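You operate a simulated robot arm through the tools that you are given. There is no shell and no other tool. Be economical: measure what you need, move in short steps, check, and stop when the job is done.

You run a simulated two-armed robot. Do the job below in one go: nothing can be reset, and whatever is moved stays where it is left.

Task
Wipe up the spill on the door end of the plank table with the green cloth and put it back.
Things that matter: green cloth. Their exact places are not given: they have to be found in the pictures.

The check looks at the end state, three seconds after you hand in, the way a careful person would. Anything else that was tipped, shoved, dropped, spilled or broken makes it a failure. Flat cloth is picked up by pressing the open fingertips on it (5 to 10 N) and closing them slowly along it; thin cloth reads only 2 to 8 mm in the jaws.

Robot
Two 7-joint arms with two-finger parallel grippers on one trunk, on a base that drives. Base frame: it is fixed to the floor where the robot stands at the start and does not move with it; the origin is under the middle of the robot, x ahead of it, y to its left, z up; the surface under the hand at the start is at about z = 72. Units: cm, rad, N and s.
The left shoulder is at the start at [6, 18.9, 107.8], the right one opposite. With the tool pointing down near the work surface each hand reaches from about 10 to 64 cm from the robot's upright axis, wherever it stands, measured 20 degrees to its own side. Payload 3.43 kg a hand.
Tool frame (each hand has its own): the origin (TCP) lies between the finger pads and is the grasp point; the fingertips stand 3 cm ahead of it; z points along the fingers, y is the line along which they close. The gripper opens to 9.4 cm. The fingers are 2.8 cm wide and 1 cm thick; the gripper's body (5 by 9.6 cm) begins 5.5 cm behind the TCP.
Orientation is that of the tool frame in the base frame, as a unit quaternion [w, x, y, z]. With the fingers straight down and closing along the base's y, the tool's x points along the base's -x, its y along +y and its z along -z.

Tools
- The arms move only by the tool move_arm. It takes "left_deltas", "right_deltas" or both (then of equal length, played together; a hand with none holds still); each is a list of rows, each a list of 7 numbers: the turn, a rotation vector about the tool's x, y, z in units of 4 degrees (1.0 is 4 degrees), then the shift along the tool's x, y, z in units of 40 mm (1.0 is 40 mm), then the gripper command, from -1 (fully open) to 1 (shut), values between in proportion. In form: [[rx, ry, rz, dx, dy, dz, hand], ...]. A call has 1 to 12 rows; each row shifts and turns the commanded pose from where the row before left it, along the tool's axes as they then stand. A call with a number of a shift or a turn outside -1 to 1 is refused whole. Each row takes 0.2 s and may step no farther than 5 cm and 0.15 rad from the row before; otherwise, or with a gripper value out of range, the whole call is refused. A pose out of reach is approached as far as the arm can. The call stops where the force on the tool passes 40 N (or 10 N more than at its start, if that is more) or the arm is blocked; 0.2 s more then pass. The fingers move at their own pace (about 15.3 cm/s each) and stop on an object; they squeeze with about 20 N. The grip force told is the motor's: it shows also when the fingers shut on nothing. Time passes only in rows, and 0.2 s behind the last, so rows that do not move let the fingers close. It gives the time, the measured TCP pose, the force on the tool (base axes), the opening and the grip force at its end, in the units of the frame above (readings bear some noise), with the torque about the TCP (base axes, N m) and any sound that the robot's microphone picked up, and new pictures: "pictures" is both (left out), scene, wrist or none (wrist: the cameras of the hands that moved).
- Cameras (640 x 400 px; columns grow to the right, rows downward): "scene" is now at [1.48, -2, 162.61]; the picture's right is [-0.25, -0.97, 0.00], its down [-0.75, 0.19, -0.64] and it looks along [0.62, -0.16, -0.77] (base axes); focal length 247 px, centre (320, 200). "left" rides on the left gripper at [7.6, -1.4, -10.2] in its tool frame; the picture's right is [0.18, 0.98, 0.00], its down [-0.75, 0.14, -0.64] and it looks along [-0.63, 0.12, 0.77] (tool axes); focal length 243 px, centre (320, 200). "right" rides on the right gripper at [7.6, 1.4, -10.3] in its tool frame; the picture's right is [-0.18, 0.98, 0.00], its down [-0.75, -0.14, -0.64] and it looks along [-0.63, -0.12, 0.77] (tool axes); focal length 243 px, centre (320, 200).
- lift_body(by): slides the trunk up (or, below 0, down) by that many cm; the arms and the scene camera ride with it, the base frame stays. It gives what a move gives, with no picture.
- drive_base(legs): drives the robot by 1 to 6 legs, each [ahead, left, turn to the left] in cm, cm and rad, along the robot's own axes; the way and the turn of a leg run together, so that a leg with both is an arc; at most 150 cm and 3.142 rad a leg. The arms and the cameras ride along, it lands a little off, and it stops where it bumps. It gives what a move gives, and a new picture of the scene camera.
- turn_head(pan, tilt): turns the head with the scene camera to pan (to the left, within 1.501 rad either way) and tilt (down, from -0.506 to 1.204), counted from straight ahead of the robot. It gives what a move gives, and a new picture of the scene camera.
- locate(camera, pixels): for up to 12 pixels [column, row] of the newest picture of that camera ("zoom" is the newest enlarged one), the place [x, y, z] in the base frame of the surface seen there, good to about 0.3 cm. No time passes.
- enlarge(camera, box): a new picture of the part [left, top, right, bottom] of that camera's present view, enlarged. No time passes.
- finish_job(): hands the job in; it is judged then, once.

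Go step by step. Measure first, check grasps and placings, and put right what went wrong. The budget is 80 turns and 260 pictures, counting those below and the enlarged ones. Unless the task says otherwise, let go and move clear before handing in, and close with one line.

The tools are called after ">>>" as a command line: name --argument value ..., lists and objects as JSON in quotes. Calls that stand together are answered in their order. move_arm: Moves the arms, as the interface text tells. Its arguments: {"type":"object","properties":{"left_deltas":{"type":"array","items":{"type":"array","items":{"type":"number"}}},"right_deltas":{"type":"array","items":{"type":"array","items":{"type":"number"}}},"pictures":{"type":"string","enum":["both","scene","wrist","none"]}},"required":[]} The other tools are called the same way: lift_body (by) slides the trunk up or down; drive_base (legs) drives the base; turn_head (pan, tilt) turns the head that bears the scene camera; locate (camera, pixels) gives the place of the surface under pixels of a picture; enlarge (camera, box) takes an enlarged picture of a part of a camera's view; finish_job () hands the job in.

At the start:

```text
t: 0.0
left_tcp_pos: [49.96, 5.85, 93.1]
left_ee_rot: [0.0, -0.001, 1.0, 0.0]
left_contact_force: [0.8, -0.9, 0.0]
left_torque: [0.01, -0.02, -0.01]
left_gripper_width: 9.38
left_finger_force: 0.1
right_tcp_pos: [33.94, -23.41, 97.9]
right_ee_rot: [0.0, 0.0, 1.0, 0.0]
right_contact_force: [0.8, -0.1, 0.2]
right_torque: [0.0, 0.0, -0.02]
right_gripper_width: 9.41
right_finger_force: 0.0
trunk travel left (down, up): [-75.0, 24.0]
robot x, y, heading: [0.05, 0.19, -0.002]
head pan, tilt: [-0.251, 0.88]
```

scene: 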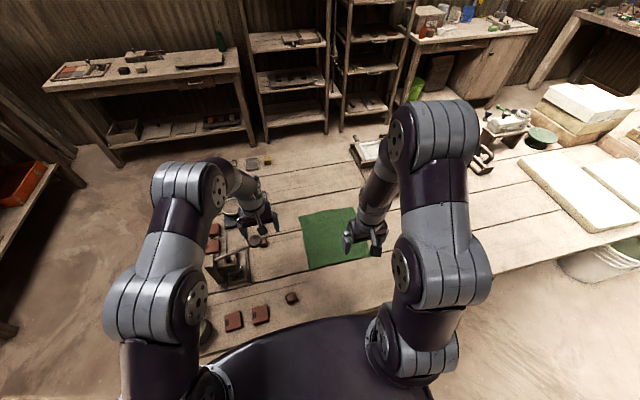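
right: 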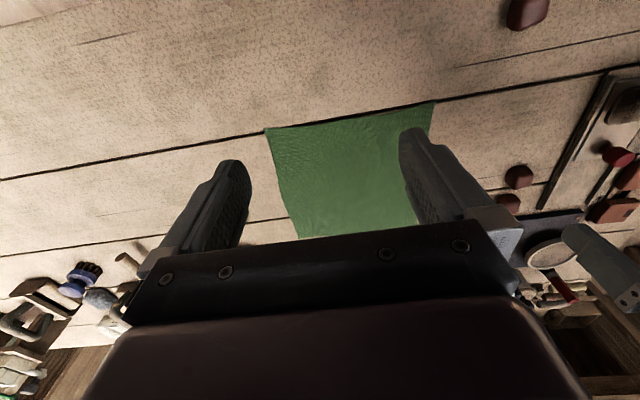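
left: 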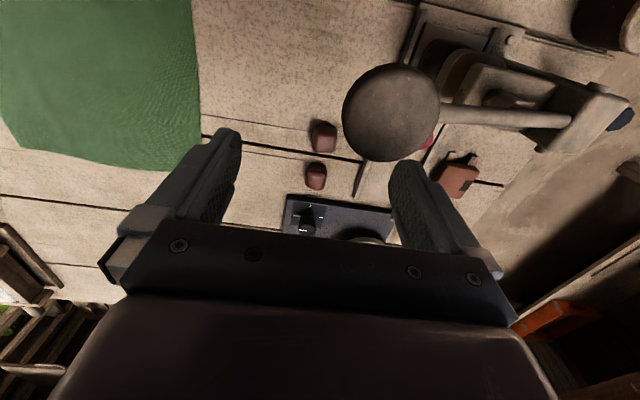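

The green cloth lies in the middle of the table at scene (335,238); no spill is visible yet, and the door is not in view. I'll look around to the left and right.

>>> locate --camera "scene" --pixels '[[303, 213], [355, 208], [308, 268], [368, 258], [330, 240], [500, 260], [235, 300], [470, 220]]'

>>> turn_head --pan -1.2 --tilt 0.6

>>> turn_head --pan 1.2 --tilt 0.6

```text
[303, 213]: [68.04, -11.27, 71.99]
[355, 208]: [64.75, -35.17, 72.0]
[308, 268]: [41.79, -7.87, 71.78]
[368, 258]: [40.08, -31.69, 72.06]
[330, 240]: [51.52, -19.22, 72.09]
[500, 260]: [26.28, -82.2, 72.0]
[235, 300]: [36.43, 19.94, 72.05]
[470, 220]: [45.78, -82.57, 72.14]
```

```text
t: 1.2
left_tcp_pos: [49.93, 5.99, 93.09]
left_ee_rot: [-0.001, 0.001, 1.0, -0.001]
left_contact_force: [0.7, 0.3, -0.1]
left_torque: [0.02, 0.02, -0.05]
left_gripper_width: 9.4
left_finger_force: 0.0
right_tcp_pos: [33.98, -23.53, 98.0]
right_ee_rot: [0.0, 0.0, 1.0, 0.0]
right_contact_force: [-0.2, -0.8, 0.3]
right_torque: [0.01, -0.03, 0.02]
right_gripper_width: 9.43
right_finger_force: 0.1
trunk travel left (down, up): [-75.0, 24.0]
robot x, y, heading: [-0.37, -0.11, -0.002]
head pan, tilt: [-1.201, 0.6]
```

scene: 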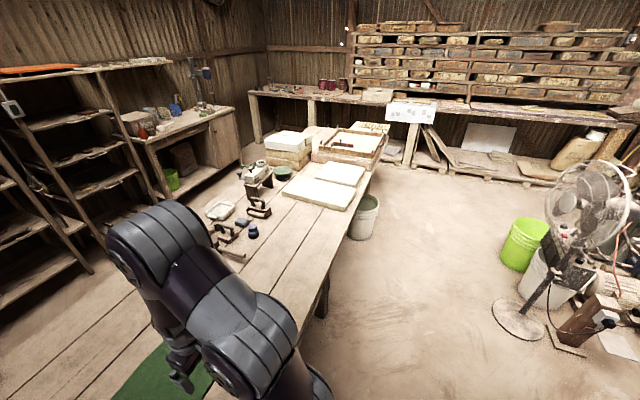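

```text
t: 3.4
left_tcp_pos: [49.82, 5.92, 93.08]
left_ee_rot: [0.0, -0.001, 1.0, -0.001]
left_contact_force: [-0.6, -0.1, -0.3]
left_torque: [0.0, -0.01, -0.04]
left_gripper_width: 9.4
left_finger_force: 0.0
right_tcp_pos: [33.97, -23.38, 97.97]
right_ee_rot: [-0.001, -0.001, 1.0, -0.001]
right_contact_force: [0.6, 0.4, 0.3]
right_torque: [0.0, 0.0, -0.04]
right_gripper_width: 9.39
right_finger_force: 0.1
trunk travel left (down, up): [-75.0, 24.0]
robot x, y, heading: [-0.25, 0.04, -0.0]
head pan, tilt: [1.201, 0.6]
```

scene: 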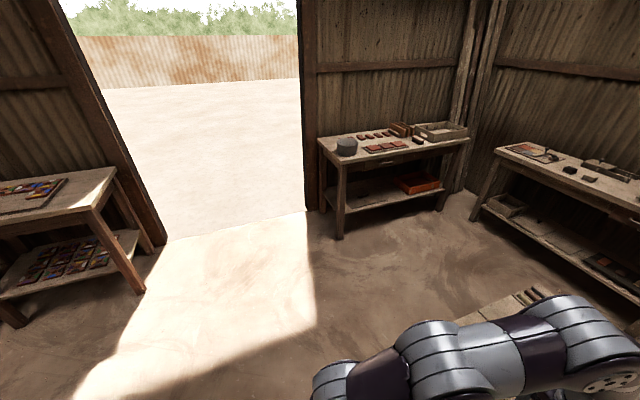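

The door opening is on the left (+y), so the spill should be on the table's left end. I'll look there.

>>> turn_head --pan 0.5 --tilt 1.0

>>> turn_head --pan 0.1 --tilt 1.1

```text
t: 4.5
left_tcp_pos: [49.95, 5.88, 93.18]
left_ee_rot: [0.0, 0.0, 1.0, 0.0]
left_contact_force: [-0.1, -0.6, -0.8]
left_torque: [0.04, 0.03, 0.04]
left_gripper_width: 9.4
left_finger_force: 0.1
right_tcp_pos: [33.87, -23.49, 98.0]
right_ee_rot: [0.0, 0.0, 1.0, 0.0]
right_contact_force: [-0.2, -0.2, 0.8]
right_torque: [0.02, 0.0, 0.02]
right_gripper_width: 9.4
right_finger_force: 0.0
trunk travel left (down, up): [-75.0, 24.0]
robot x, y, heading: [0.07, 0.03, 0.001]
head pan, tilt: [0.499, 1.0]
```

scene: 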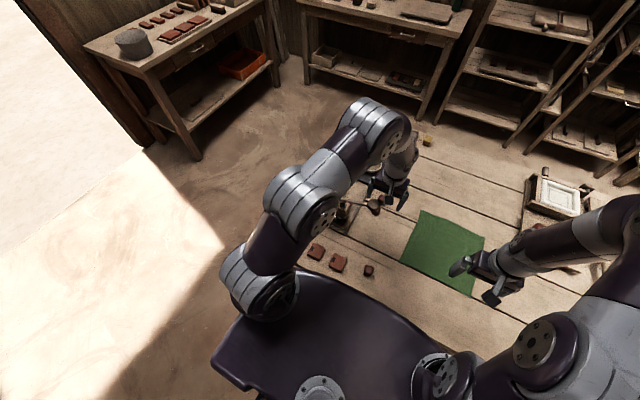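

```text
t: 5.4
left_tcp_pos: [49.95, 5.97, 93.17]
left_ee_rot: [0.0, 0.0, 1.0, 0.0]
left_contact_force: [-0.9, -0.3, -0.6]
left_torque: [0.0, 0.0, -0.02]
left_gripper_width: 9.36
left_finger_force: 0.0
right_tcp_pos: [33.99, -23.55, 98.06]
right_ee_rot: [0.0, 0.0, 1.0, 0.0]
right_contact_force: [0.0, -0.6, -0.2]
right_torque: [0.01, -0.01, 0.0]
right_gripper_width: 9.42
right_finger_force: 0.0
trunk travel left (down, up): [-75.0, 24.0]
robot x, y, heading: [0.09, 0.11, -0.002]
head pan, tilt: [0.099, 1.1]
```

scene: 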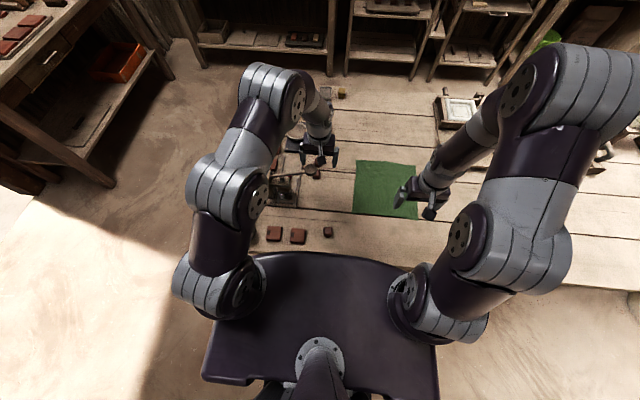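

The left arm hides the table's left end, around (260,190). I'll enlarge that and the left wrist view.

>>> enlarge --camera "scene" --box '[220, 70, 440, 260]'

>>> enlarge --camera "left" --box '[180, 0, 640, 260]'

>>> locate --camera "left" --pixels '[[390, 110], [580, 150], [560, 20], [610, 15], [320, 135], [480, 185], [500, 205], [310, 210], [240, 30], [570, 80], [470, 130]]'

```text
2.11 times, centred on (330, 165) of scene
```

zoom: 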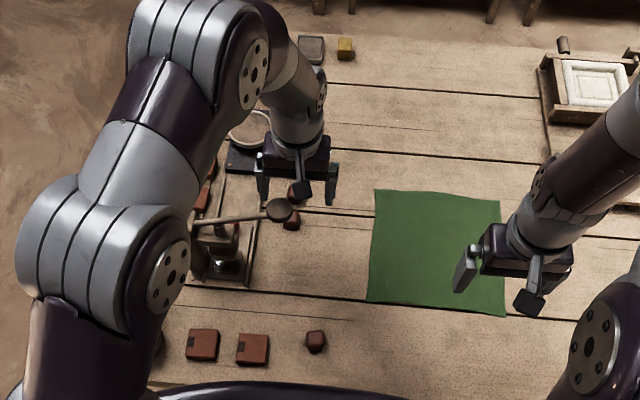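

```text
1.39 times, centred on (410, 130) of left
```

zoom: 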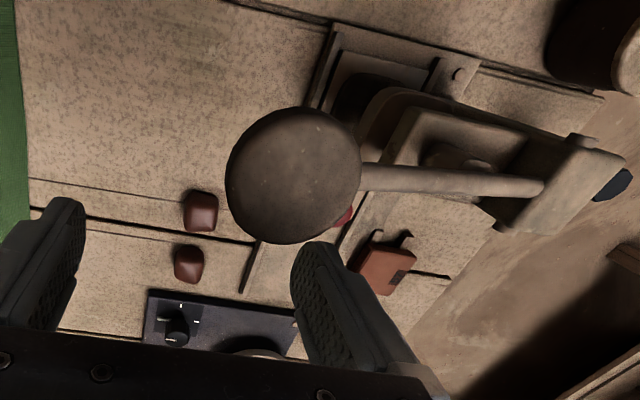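

```text
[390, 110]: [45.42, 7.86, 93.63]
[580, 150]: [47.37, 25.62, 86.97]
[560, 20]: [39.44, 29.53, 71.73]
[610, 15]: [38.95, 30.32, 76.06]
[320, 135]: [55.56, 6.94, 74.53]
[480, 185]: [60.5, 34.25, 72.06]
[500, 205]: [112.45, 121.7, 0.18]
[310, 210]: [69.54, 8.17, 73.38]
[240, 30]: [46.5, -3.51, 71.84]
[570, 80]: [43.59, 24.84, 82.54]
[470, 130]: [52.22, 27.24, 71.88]
```

No spill seen yet, and a press lever knob stands at (45,8,94), close to the left fingers. I'll raise the left arm straight up and look from above.

>>> move_arm --left_deltas '[[0, 0, 0, 0, 0, -1, -1], [0, 0, 0, 0, 0, -1, -1], [0, 0, 0, 0, 0, -1, -1], [0, 0, 0, 0, 0, -1, -1], [0, 0, 0, 0, 0, -1, -1]]' --pictures "both"

```text
t: 6.6
left_tcp_pos: [48.21, 6.49, 109.94]
left_ee_rot: [0.0, 0.001, 1.0, 0.0]
left_contact_force: [-0.9, -0.1, 0.1]
left_torque: [0.01, 0.03, 0.0]
left_gripper_width: 9.42
left_finger_force: 0.1
left hand out of reach, approached as far as the arm can: row 4, 5
right_tcp_pos: [33.82, -23.6, 98.16]
right_ee_rot: [0.001, 0.001, 1.0, 0.0]
right_contact_force: [0.0, -0.9, 0.9]
right_torque: [-0.03, 0.03, 0.0]
right_gripper_width: 9.4
right_finger_force: 0.2
trunk travel left (down, up): [-75.0, 24.0]
robot x, y, heading: [0.09, -0.4, -0.0]
head pan, tilt: [0.099, 1.1]
```

scene: 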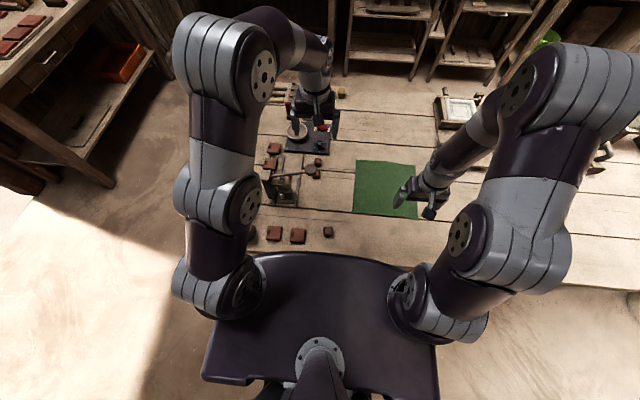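
left: 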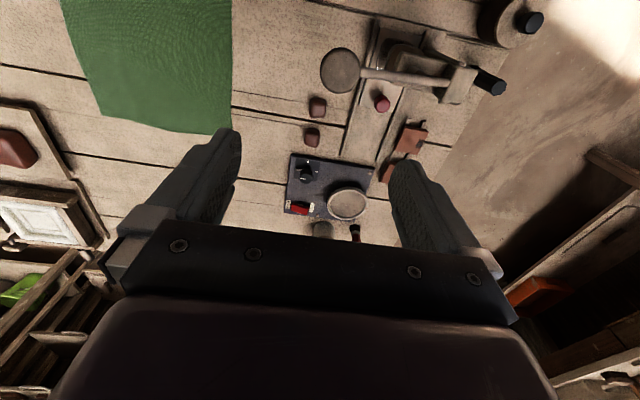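

No obvious stain yet; I'll enlarge the clearer views of the left end.

>>> enlarge --camera "scene" --box '[240, 80, 360, 160]'

>>> enlarge --camera "scene" --box '[240, 160, 360, 260]'

>>> enlarge --camera "left" --box '[220, 0, 540, 200]'

```text
5.00 times, centred on (300, 120) of scene
```

zoom: 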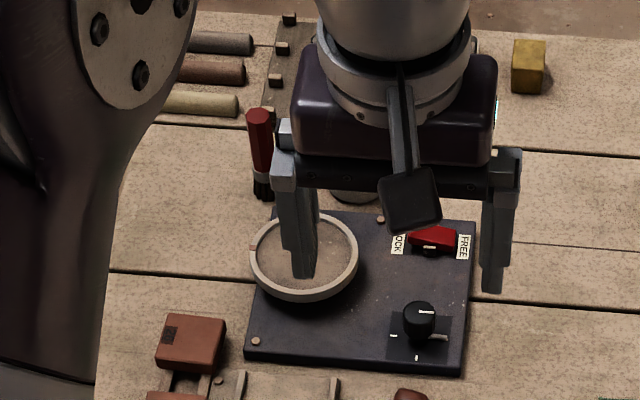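

```text
4.00 times, centred on (300, 210) of scene
```

zoom: 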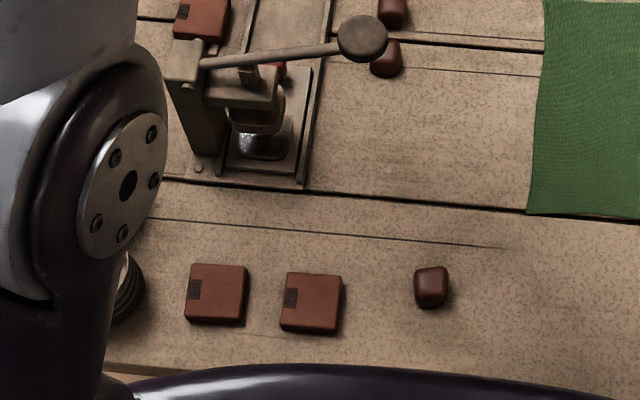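

```text
2.00 times, centred on (380, 100) of left
```

zoom: 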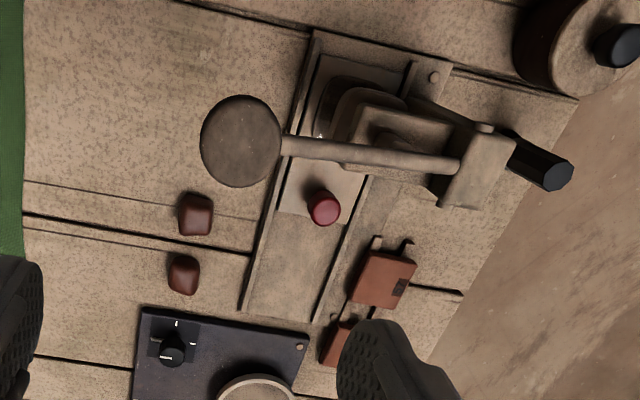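

Still none found; the near-left edge and far-left corner remain hidden. I'll raise the trunk and look at them by panning.

>>> lift_body --by 22

>>> drive_base --legs '[[-30, 0, 0]]'

>>> turn_head --pan 0.3 --tilt 0.85

```text
t: 8.9
left_tcp_pos: [48.16, 6.48, 131.79]
left_ee_rot: [0.0, 0.0, 1.0, 0.0]
left_contact_force: [-0.3, 0.0, -0.2]
left_torque: [0.01, 0.01, -0.01]
left_gripper_width: 9.42
left_finger_force: 0.0
right_tcp_pos: [33.91, -23.51, 120.07]
right_ee_rot: [-0.001, 0.0, 1.0, 0.0]
right_contact_force: [-0.2, 0.1, 0.2]
right_torque: [0.02, 0.04, -0.03]
right_gripper_width: 9.39
right_finger_force: 0.1
trunk travel left (down, up): [-97.0, 2.0]
robot x, y, heading: [0.02, 0.01, -0.002]
head pan, tilt: [0.099, 1.1]
```

```text
t: 10.9
left_tcp_pos: [18.62, 6.58, 131.86]
left_ee_rot: [0.0, -0.001, 1.0, 0.0]
left_contact_force: [0.4, -0.4, -0.4]
left_torque: [-0.01, 0.01, 0.02]
left_gripper_width: 9.38
left_finger_force: 0.0
right_tcp_pos: [4.53, -23.53, 119.92]
right_ee_rot: [-0.001, 0.0, 1.0, 0.001]
right_contact_force: [-0.3, -0.5, 0.1]
right_torque: [-0.01, 0.0, 0.0]
right_gripper_width: 9.42
right_finger_force: 0.1
trunk travel left (down, up): [-97.0, 2.0]
robot x, y, heading: [-29.77, -0.3, -0.002]
head pan, tilt: [0.099, 1.1]
```

scene: 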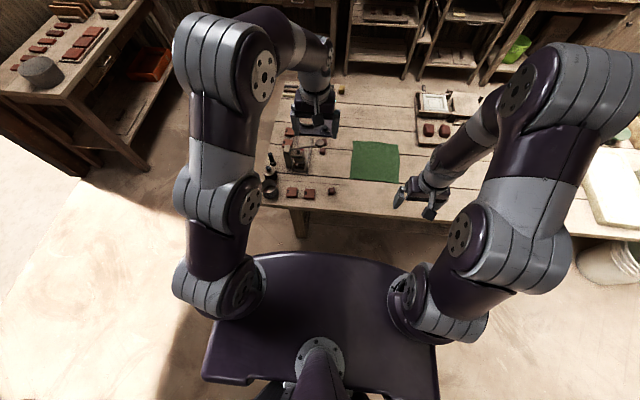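

```text
t: 11.7
left_tcp_pos: [18.36, 6.56, 131.84]
left_ee_rot: [-0.001, -0.001, 1.0, 0.001]
left_contact_force: [0.2, -0.1, -0.3]
left_torque: [0.01, -0.03, 0.0]
left_gripper_width: 9.39
left_finger_force: 0.0
right_tcp_pos: [4.22, -23.5, 119.96]
right_ee_rot: [0.0, -0.001, 1.0, 0.001]
right_contact_force: [-0.2, 0.4, -0.6]
right_torque: [-0.01, 0.0, 0.02]
right_gripper_width: 9.41
right_finger_force: 0.0
trunk travel left (down, up): [-97.0, 2.0]
robot x, y, heading: [-29.36, -0.08, 0.001]
head pan, tilt: [0.3, 0.85]
```

scene: 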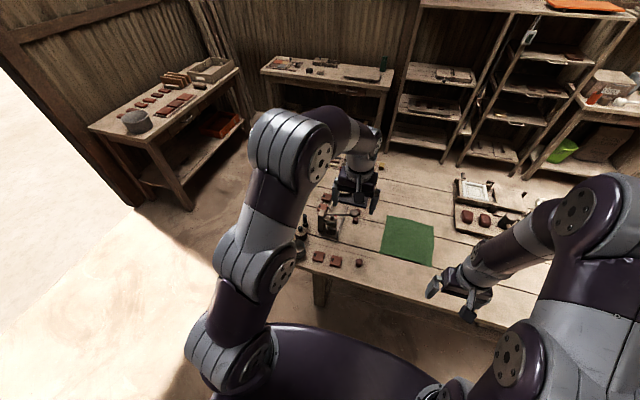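

Still no clear spill. I'll enlarge the table's left part and check the wrist view.

>>> enlarge --camera "scene" --box '[290, 140, 450, 280]'

>>> move_arm --left_deltas '[[0, 0, 0, 0, 0, 0, -1]]' --right_deltas '[[0, 0, 0, 0, 0, 0, -1]]' --pictures "wrist"

```text
2.86 times, centred on (370, 210) of scene
```

zoom: 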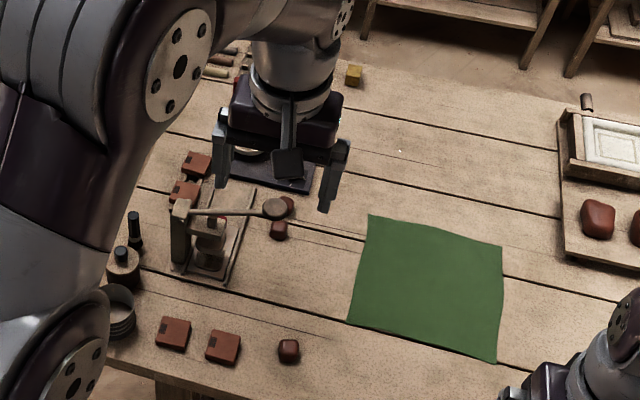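

```text
t: 12.1
left_tcp_pos: [18.45, 6.57, 131.99]
left_ee_rot: [-0.001, -0.001, 1.0, -0.001]
left_contact_force: [0.2, -0.2, 0.5]
left_torque: [-0.03, 0.0, -0.02]
left_gripper_width: 9.37
left_finger_force: 0.0
right_tcp_pos: [4.28, -23.38, 119.99]
right_ee_rot: [-0.001, 0.0, 1.0, 0.001]
right_contact_force: [-0.6, 0.3, 0.3]
right_torque: [-0.01, 0.0, 0.04]
right_gripper_width: 9.41
right_finger_force: 0.1
trunk travel left (down, up): [-97.0, 2.0]
robot x, y, heading: [-29.7, 0.07, 0.001]
head pan, tilt: [0.3, 0.85]
```

right: 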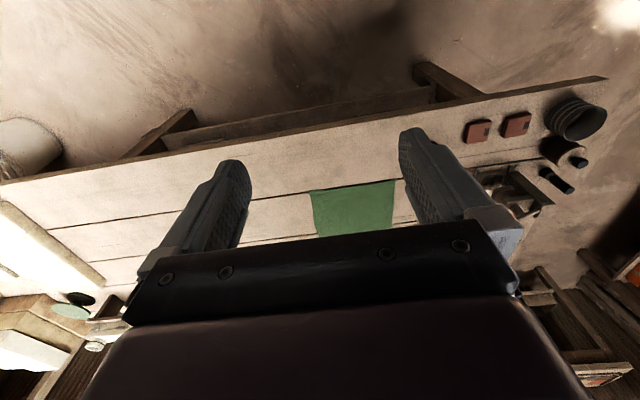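
left: 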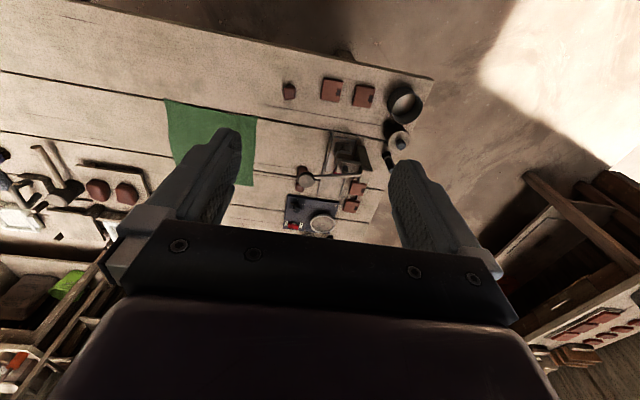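

There's a tiny glint in the enlarged picture at (400,150), possibly a wet patch. I'll enlarge there.

>>> enlarge --camera "scene" --box '[370, 160, 450, 210]'

>>> enlarge --camera "scene" --box '[350, 210, 400, 245]'

>>> turn_head --pan -0.6 --tilt 0.7

```text
8.00 times, centred on (410, 185) of scene
```

zoom: 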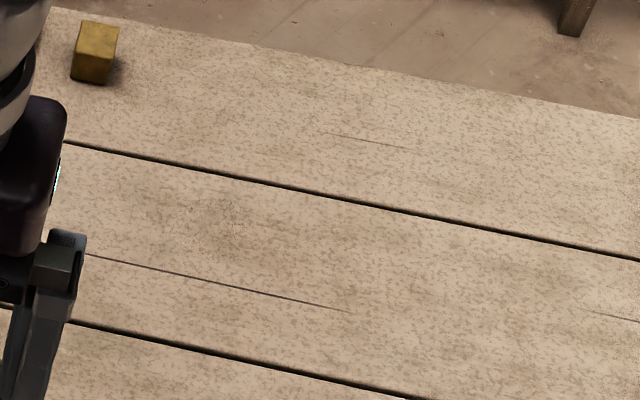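

```text
11.43 times, centred on (375, 228) of scene
```

zoom: 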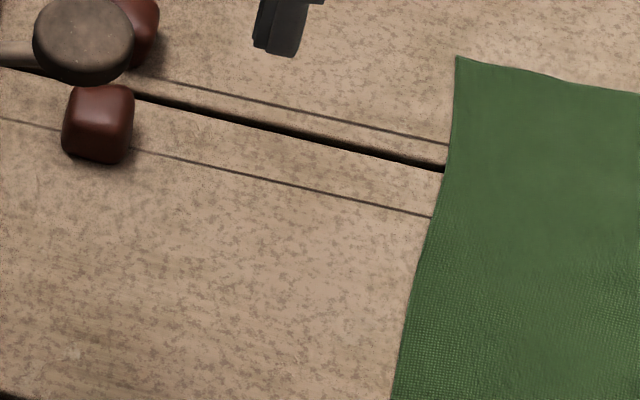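

```text
t: 13.3
left_tcp_pos: [18.45, 6.66, 131.87]
left_ee_rot: [0.0, -0.001, 1.0, 0.0]
left_contact_force: [-0.2, 0.1, -0.4]
left_torque: [0.01, 0.0, 0.01]
left_gripper_width: 9.4
left_finger_force: 0.1
right_tcp_pos: [4.35, -23.43, 120.04]
right_ee_rot: [0.0, -0.001, 1.0, 0.001]
right_contact_force: [0.1, 0.8, 0.7]
right_torque: [-0.03, 0.02, 0.02]
right_gripper_width: 9.42
right_finger_force: 0.1
trunk travel left (down, up): [-97.0, 2.0]
robot x, y, heading: [-29.88, 0.42, 0.004]
head pan, tilt: [-0.6, 0.7]
```

scene: 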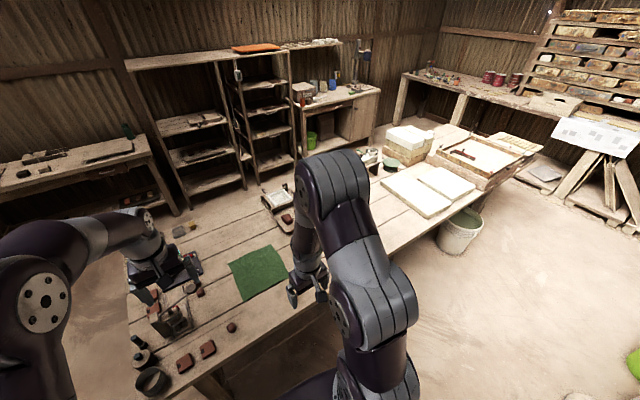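

The far-left corner is still covered by the left hand. I'll turn the base to the right so the arms swing away and look left.

>>> drive_base --legs '[[0, 0, -0.8]]'

>>> turn_head --pan 1.1 --tilt 0.6

```text
t: 15.8
left_tcp_pos: [8.12, -30.61, 131.98]
left_ee_rot: [0.001, 0.398, 0.917, 0.0]
left_contact_force: [0.1, 0.1, 0.0]
left_torque: [0.0, -0.02, -0.02]
left_gripper_width: 9.42
left_finger_force: 0.2
right_tcp_pos: [-23.42, -40.88, 120.01]
right_ee_rot: [0.001, 0.397, 0.918, 0.001]
right_contact_force: [-0.2, -0.7, -0.9]
right_torque: [-0.01, 0.04, 0.01]
right_gripper_width: 9.39
right_finger_force: 0.0
trunk travel left (down, up): [-97.0, 2.0]
robot x, y, heading: [-29.71, -0.34, -0.816]
head pan, tilt: [-0.6, 0.7]
```

scene: 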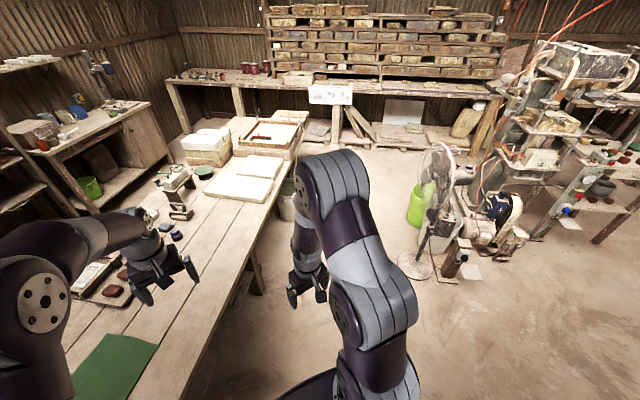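

```text
t: 17.6
left_tcp_pos: [8.13, -30.55, 131.84]
left_ee_rot: [0.0, 0.397, 0.918, 0.0]
left_contact_force: [1.4, -0.4, -0.6]
left_torque: [0.01, 0.0, 0.01]
left_gripper_width: 9.4
left_finger_force: 0.1
right_tcp_pos: [-23.62, -40.89, 119.94]
right_ee_rot: [0.0, 0.398, 0.918, 0.001]
right_contact_force: [-0.6, 0.1, 0.4]
right_torque: [0.0, -0.05, 0.01]
right_gripper_width: 9.4
right_finger_force: 0.1
trunk travel left (down, up): [-97.0, 2.0]
robot x, y, heading: [-29.78, 0.04, -0.819]
head pan, tilt: [1.1, 0.6]
```

scene: 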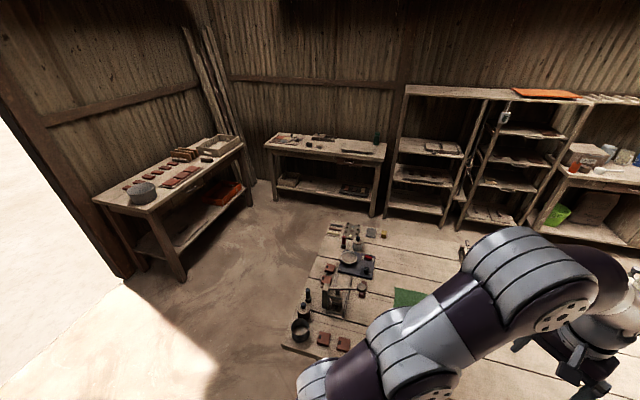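

>>> enlarge --camera "scene" --box '[280, 210, 440, 310]'

>>> enlarge --camera "scene" --box '[280, 270, 400, 370]'

>>> enlarge --camera "scene" --box '[310, 210, 410, 275]'

```text
4.00 times, centred on (360, 260) of scene
```

zoom: 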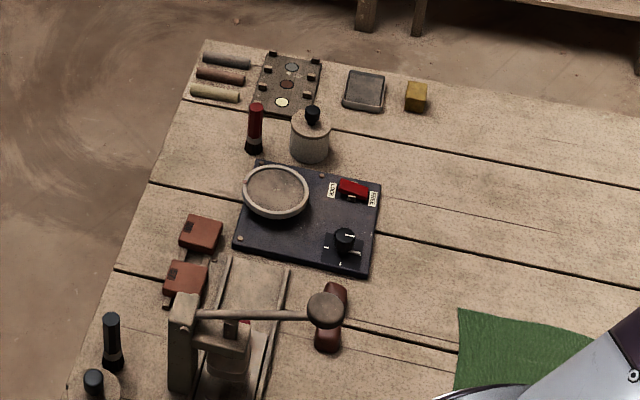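

```text
4.00 times, centred on (340, 320) of scene
```

zoom: 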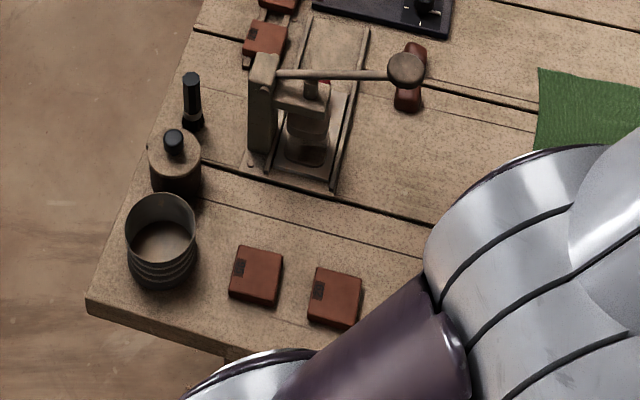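

```text
6.15 times, centred on (360, 242) of scene
```

zoom: 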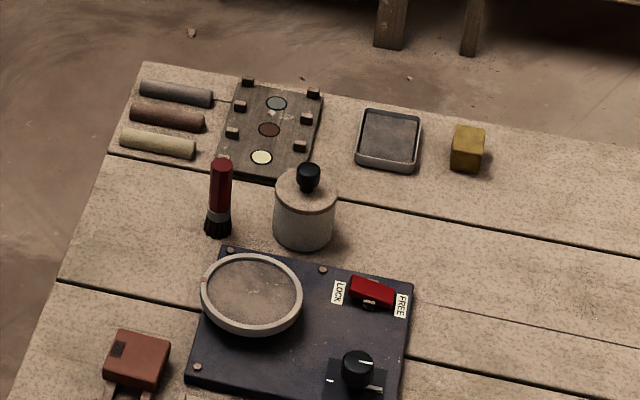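

No puddle stands out among the tools on the door end, but an earlier zoom had a faint speckled patch at (200,215) behind the cloth. I'll examine the bare wood from this viewpoint too.

>>> enlarge --camera "scene" --box '[370, 225, 450, 275]'

>>> enlarge --camera "scene" --box '[360, 260, 400, 300]'

>>> enlarge --camera "scene" --box '[310, 300, 370, 350]'

```text
8.00 times, centred on (410, 250) of scene
```

zoom: 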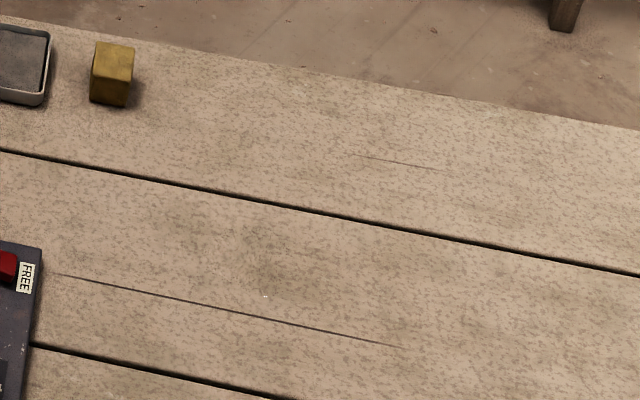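

```text
10.00 times, centred on (380, 280) of scene
```

zoom: 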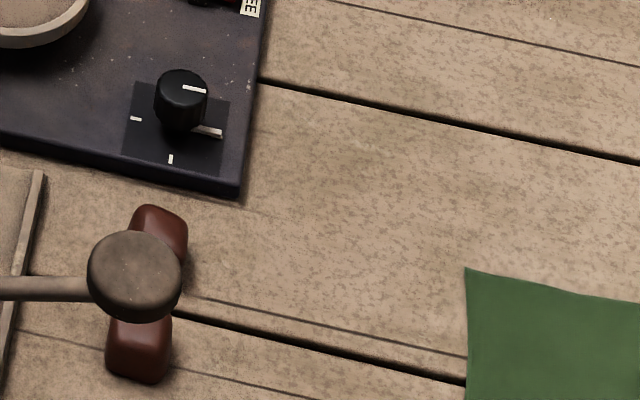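

```text
8.00 times, centred on (340, 325) of scene
```

zoom: 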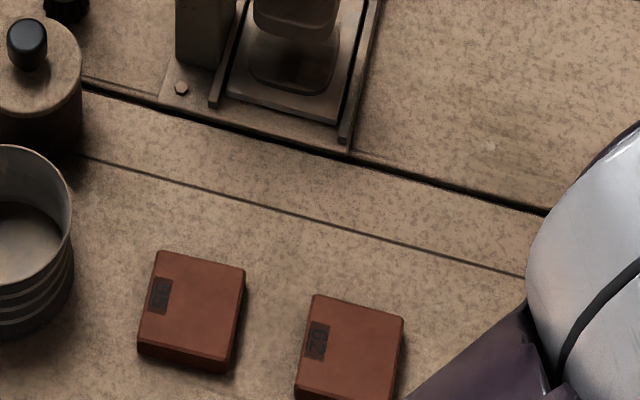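

The first zoom shows a faint dark patch at (255,240) with a tiny glint at (265,296); the third a pale mark at (490,145). I'll locate both.

>>> locate --camera "scene" --pixels '[[402, 255], [403, 262], [361, 318], [383, 235], [395, 290]]'

>>> enlarge --camera "scene" --box '[392, 246, 416, 266]'

>>> enlarge --camera "scene" --box '[350, 305, 374, 325]'

```text
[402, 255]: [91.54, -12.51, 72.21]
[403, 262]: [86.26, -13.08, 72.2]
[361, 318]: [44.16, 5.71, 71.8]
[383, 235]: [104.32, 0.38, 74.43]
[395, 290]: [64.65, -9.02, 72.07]
```

```text
16.00 times, centred on (404, 256) of scene
```

zoom: 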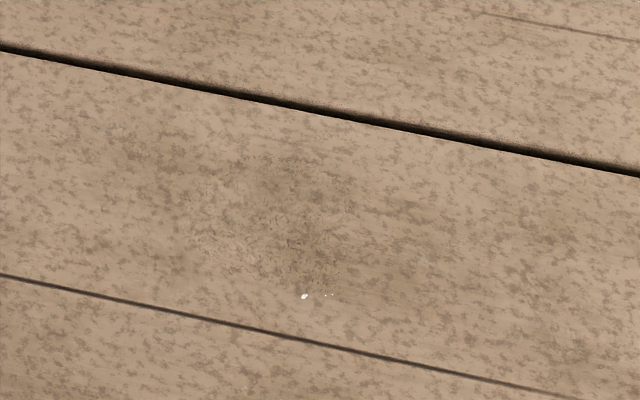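

```text
16.00 times, centred on (362, 315) of scene
```

zoom: 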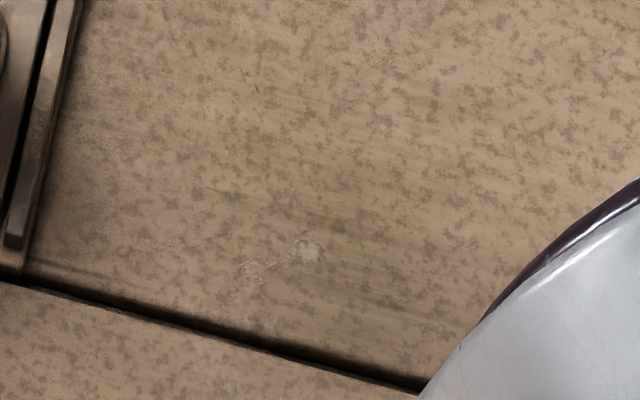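

There's a faint clear patch with droplet glints at about (89,-12), and small clear-looking marks near (44,6). I'll return to the start stance and look closely with the wrist camera.

>>> drive_base --legs '[[0, 0, 0.817], [30, 0, 0]]'

>>> turn_head --pan -0.1 --tilt 0.8

```text
t: 21.7
left_tcp_pos: [47.94, 6.94, 131.95]
left_ee_rot: [0.002, -0.003, 1.0, 0.0]
left_contact_force: [-0.5, 0.0, 0.5]
left_torque: [0.05, -0.01, 0.0]
left_gripper_width: 9.4
left_finger_force: 0.0
right_tcp_pos: [33.87, -23.2, 119.99]
right_ee_rot: [0.001, -0.002, 1.0, 0.0]
right_contact_force: [-0.2, -0.2, -0.4]
right_torque: [0.0, -0.03, 0.01]
right_gripper_width: 9.41
right_finger_force: 0.0
trunk travel left (down, up): [-97.0, 2.0]
robot x, y, heading: [0.17, -0.09, 0.01]
head pan, tilt: [1.1, 0.6]
```

scene: 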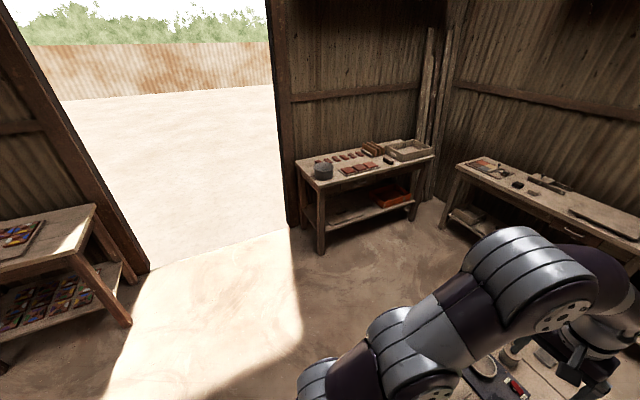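

```text
t: 23.1
left_tcp_pos: [48.15, 6.91, 131.87]
left_ee_rot: [0.0, -0.002, 1.0, -0.001]
left_contact_force: [-0.4, -0.4, -0.3]
left_torque: [-0.04, 0.01, 0.0]
left_gripper_width: 9.4
left_finger_force: 0.0
right_tcp_pos: [34.14, -23.22, 119.95]
right_ee_rot: [0.0, -0.003, 1.0, 0.0]
right_contact_force: [-0.3, 0.3, -0.6]
right_torque: [0.03, 0.0, -0.01]
right_gripper_width: 9.43
right_finger_force: 0.1
trunk travel left (down, up): [-97.0, 2.0]
robot x, y, heading: [-0.02, 0.29, 0.004]
head pan, tilt: [-0.099, 0.799]
```

scene: 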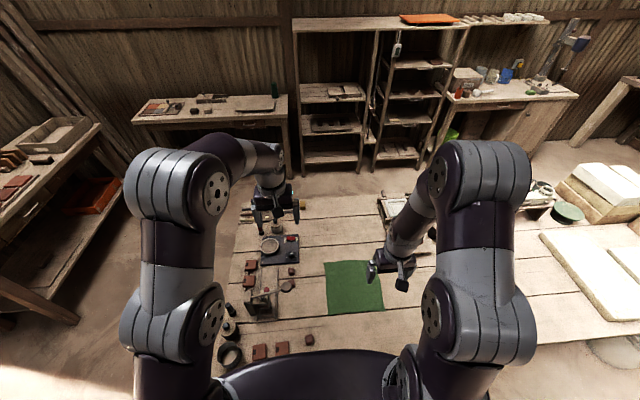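

I'll enlarge bare wood behind the cloth and right of the press from here.

>>> enlarge --camera "scene" --box '[298, 195, 362, 235]'

>>> enlarge --camera "scene" --box '[275, 295, 331, 330]'

>>> enlarge --camera "scene" --box '[310, 300, 390, 350]'

>>> enlarge --camera "scene" --box '[290, 230, 340, 265]'

```text
10.00 times, centred on (330, 215) of scene
```

zoom: 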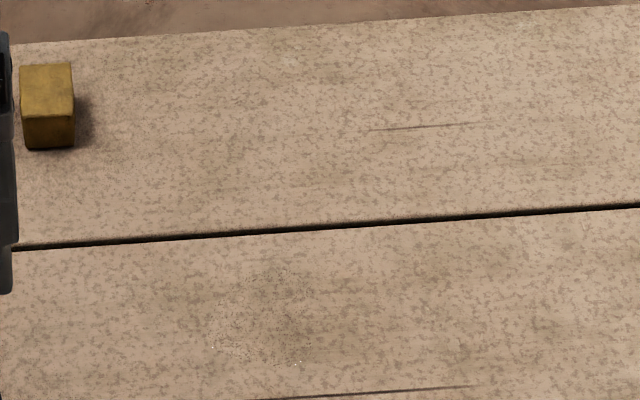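

```text
11.43 times, centred on (303, 312) of scene
```

zoom: 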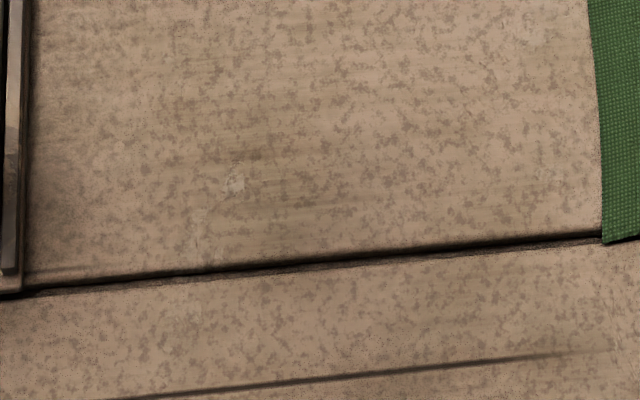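

```text
8.00 times, centred on (350, 325) of scene
```

zoom: 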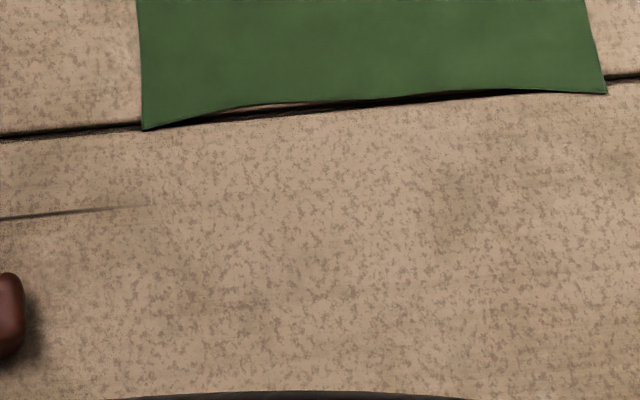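

```text
11.43 times, centred on (315, 248) of scene
```

zoom: 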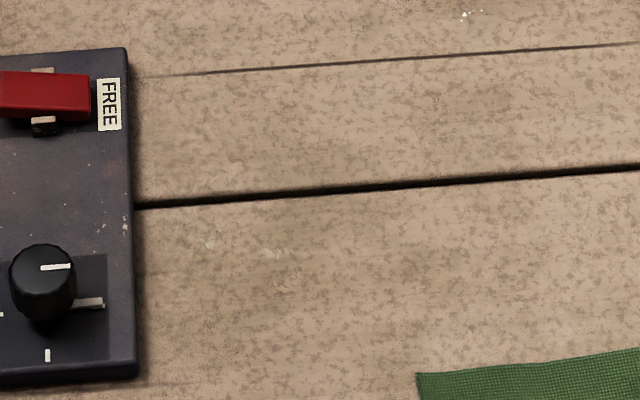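

The round speckled, glinting patch at zoom (262,315) is the spill. I'll locate its extents along with obstacles nearby.

>>> locate --camera "scene" --pixels '[[324.2, 226.5], [318.5, 227], [330, 227], [324, 221.5], [324, 231.8], [303, 207], [298, 240], [289, 285], [326, 263], [380, 260], [329, 313], [384, 309]]'

>>> enlarge --camera "scene" --box '[308, 216, 340, 236]'

>>> enlarge --camera "scene" --box '[340, 170, 500, 270]'

>>> turn_head --pan 0.0 --tilt 1.2

```text
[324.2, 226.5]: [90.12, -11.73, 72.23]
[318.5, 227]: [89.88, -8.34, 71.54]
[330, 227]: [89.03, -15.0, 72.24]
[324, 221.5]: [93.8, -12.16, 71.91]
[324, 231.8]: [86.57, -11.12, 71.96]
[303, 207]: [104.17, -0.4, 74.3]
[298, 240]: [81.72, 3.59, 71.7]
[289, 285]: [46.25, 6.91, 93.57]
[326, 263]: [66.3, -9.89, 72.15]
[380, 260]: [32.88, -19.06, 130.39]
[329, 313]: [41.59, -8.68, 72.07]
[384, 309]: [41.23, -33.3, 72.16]
```

```text
16.00 times, centred on (324, 226) of scene
```

zoom: 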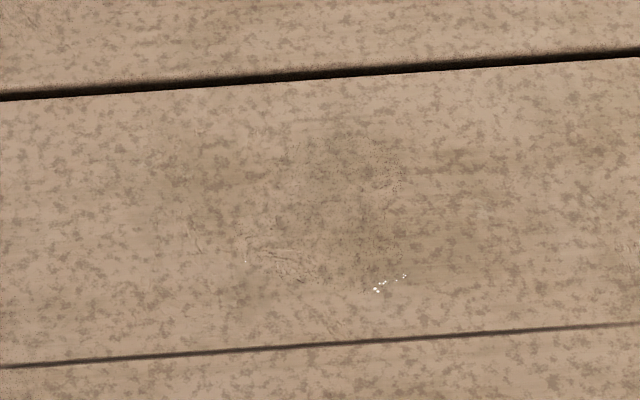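

```text
4.00 times, centred on (420, 220) of scene
```

zoom: 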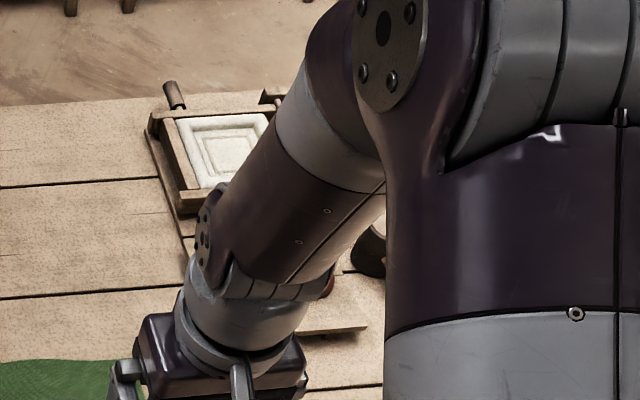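

```text
t: 24.0
left_tcp_pos: [48.14, 6.97, 131.82]
left_ee_rot: [0.0, -0.003, 1.0, -0.001]
left_contact_force: [0.4, -0.3, 0.1]
left_torque: [0.04, -0.03, 0.02]
left_gripper_width: 9.41
left_finger_force: 0.1
right_tcp_pos: [34.01, -23.23, 120.0]
right_ee_rot: [0.0, -0.002, 1.0, 0.001]
right_contact_force: [-0.3, 0.1, -0.8]
right_torque: [0.05, 0.02, -0.01]
right_gripper_width: 9.39
right_finger_force: 0.0
trunk travel left (down, up): [-97.0, 2.0]
robot x, y, heading: [0.11, -0.09, 0.005]
head pan, tilt: [0.0, 1.201]
```

scene: 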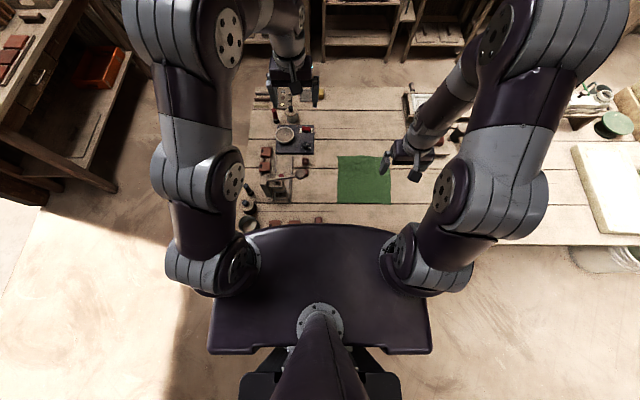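

The spill is about 8 cm across, centred at (90,-11.7), which is out of a straight-down reach. I'll measure the table edges, robot front and shelf distance.

>>> locate --camera "scene" --pixels '[[320, 228], [320, 223], [355, 223], [360, 225], [330, 88], [330, 92], [350, 60], [430, 60], [320, 303], [500, 243], [270, 220], [230, 350]]'

>>> enlarge --camera "scene" --box '[230, 190, 430, 300]'

```text
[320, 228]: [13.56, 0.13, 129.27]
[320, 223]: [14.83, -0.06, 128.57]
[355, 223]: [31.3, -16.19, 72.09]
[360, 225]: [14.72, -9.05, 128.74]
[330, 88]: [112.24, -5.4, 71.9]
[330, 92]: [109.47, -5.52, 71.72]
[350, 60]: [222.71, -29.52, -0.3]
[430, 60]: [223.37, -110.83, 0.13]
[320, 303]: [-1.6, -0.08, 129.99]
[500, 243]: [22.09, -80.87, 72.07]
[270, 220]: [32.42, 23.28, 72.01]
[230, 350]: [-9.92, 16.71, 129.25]
```

```text
3.20 times, centred on (330, 245) of scene
```

zoom: 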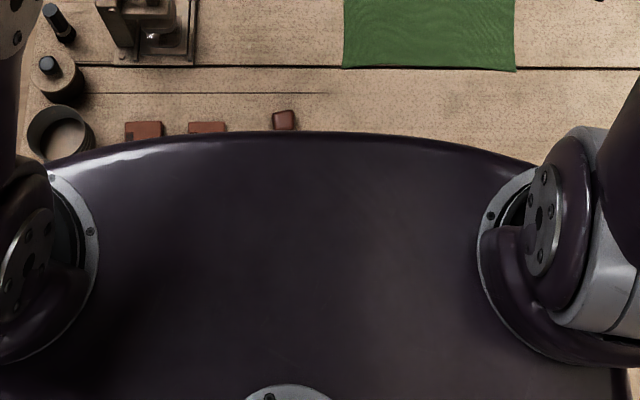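

Table spans x 21–112, so the spill can't be reached from here straight down, but there's a gap of about 85 cm behind the table from which it can. First I'll pick up the cloth by the middle of its near edge: trunk back down, then right hand over (44.5,-20.5).

>>> lift_body --by -20

>>> move_arm --right_deltas '[[0, 0, 0, -0.9, 0.23, 0, -0.5], [0, 0, 0, -0.9, 0.23, 0, -0.2], [0, 0, 0, -0.8, 0.22, 0, 0], [0, 0, 0, 0, 0, 1, 0], [0, 0, 0, 0, 0, 1, 0], [0, 0, 0, 0, 0, 1, 0], [0, 0, 0, 0, 0, 1, 0], [0, 0, 0, 0, 0, 0, 0]]'

```text
t: 26.2
left_tcp_pos: [48.06, 6.89, 111.85]
left_ee_rot: [-0.001, -0.003, 1.0, 0.0]
left_contact_force: [0.7, -0.3, 0.0]
left_torque: [0.03, -0.03, 0.04]
left_gripper_width: 9.37
left_finger_force: 0.0
right_tcp_pos: [34.2, -23.24, 99.92]
right_ee_rot: [0.0, -0.002, 1.0, 0.0]
right_contact_force: [0.0, 0.1, -0.1]
right_torque: [0.04, -0.02, 0.02]
right_gripper_width: 9.39
right_finger_force: 0.2
trunk travel left (down, up): [-77.0, 22.0]
robot x, y, heading: [0.15, 0.41, 0.002]
head pan, tilt: [0.0, 1.201]
```

```text
t: 28.0
left_tcp_pos: [48.12, 7.05, 112.0]
left_ee_rot: [0.001, -0.002, 1.0, 0.0]
left_contact_force: [-0.5, -0.9, 0.0]
left_torque: [0.0, -0.01, 0.0]
left_gripper_width: 9.42
left_finger_force: 0.0
right_tcp_pos: [44.3, -20.44, 84.17]
right_ee_rot: [0.0, -0.003, 1.0, -0.001]
right_contact_force: [0.6, 0.1, 0.4]
right_torque: [-0.02, 0.0, 0.02]
right_gripper_width: 4.71
right_finger_force: 0.2
trunk travel left (down, up): [-77.0, 22.0]
robot x, y, heading: [-0.03, 0.12, 0.008]
head pan, tilt: [0.0, 1.201]
```

scene: 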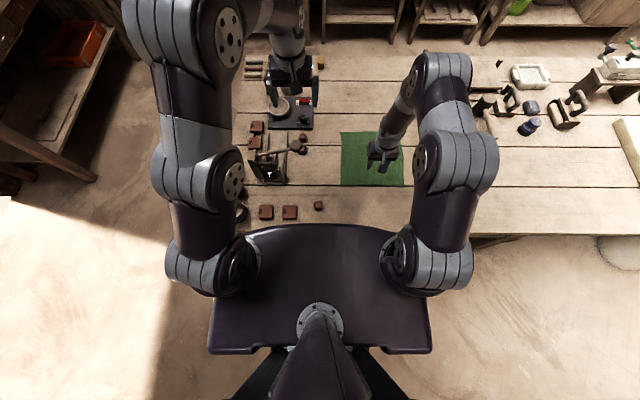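
right: 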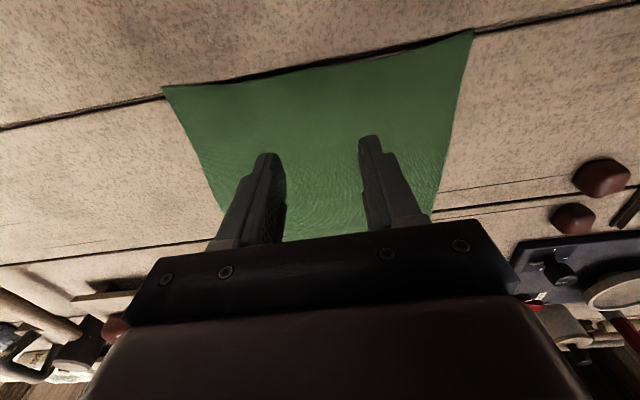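

The fingers are over the cloth near the middle of its near edge. I'll descend to just above and then press gently.

>>> move_arm --right_deltas '[[0, 0, 0, 0, 0, 1, 0], [0, 0, 0, 0, 0, 0.7, 0], [0, 0, 0, 0, 0, 0.3, 0], [0, 0, 0, 0, 0, 0.15, 0], [0, 0, 0, 0, 0, 0.1, 0], [0, 0, 0, 0, 0, 0.0, 0]]' --pictures "wrist"

```text
t: 29.4
left_tcp_pos: [48.11, 6.95, 111.94]
left_ee_rot: [0.0, -0.003, 1.0, 0.0]
left_contact_force: [0.1, -0.3, -0.2]
left_torque: [0.01, -0.03, 0.01]
left_gripper_width: 9.43
left_finger_force: 0.0
right_tcp_pos: [44.48, -20.39, 75.16]
right_ee_rot: [0.001, -0.002, 1.0, 0.0]
right_contact_force: [-0.9, -1.5, 11.5]
right_torque: [0.11, 0.04, 0.02]
right_gripper_width: 4.67
right_finger_force: 0.0
trunk travel left (down, up): [-77.0, 22.0]
robot x, y, heading: [-0.19, 0.02, -0.0]
head pan, tilt: [0.0, 1.201]
```

right: 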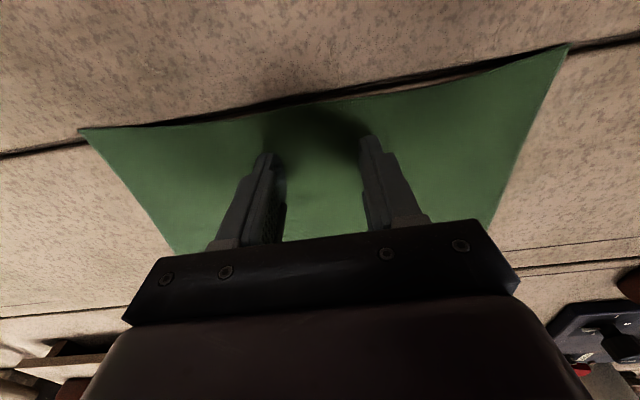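

Contact at 11.5 N at z 75.2; I'll ease off slightly and close slowly.

>>> move_arm --right_deltas '[[0, 0, 0, 0, 0, -0.03, 0], [0, 0, 0, 0, 0, 0, 0.12], [0, 0, 0, 0, 0, 0, 0.24], [0, 0, 0, 0, 0, 0, 0.36], [0, 0, 0, 0, 0, 0, 0.48], [0, 0, 0, 0, 0, 0, 0.6], [0, 0, 0, 0, 0, 0, 0.72], [0, 0, 0, 0, 0, 0, 0.84], [0, 0, 0, 0, 0, 0, 0.95], [0, 0, 0, 0, 0, 0, 1], [0, 0, 0, 0, 0, 0, 1]]' --pictures "wrist"

```text
t: 31.8
left_tcp_pos: [48.08, 6.85, 111.85]
left_ee_rot: [0.0, -0.003, 1.0, 0.0]
left_contact_force: [0.7, 0.3, -0.2]
left_torque: [-0.01, -0.01, 0.0]
left_gripper_width: 9.42
left_finger_force: 0.0
right_tcp_pos: [44.43, -20.32, 75.14]
right_ee_rot: [0.0, -0.003, 1.0, 0.0]
right_contact_force: [-0.4, -0.1, -0.3]
right_torque: [0.02, -0.02, 0.01]
right_gripper_width: 0.21
right_finger_force: 19.9
trunk travel left (down, up): [-77.0, 22.0]
robot x, y, heading: [-0.02, -0.09, 0.005]
head pan, tilt: [0.0, 1.201]
```

right: 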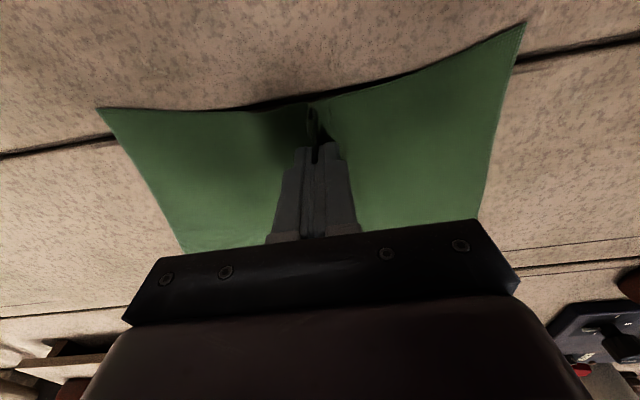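

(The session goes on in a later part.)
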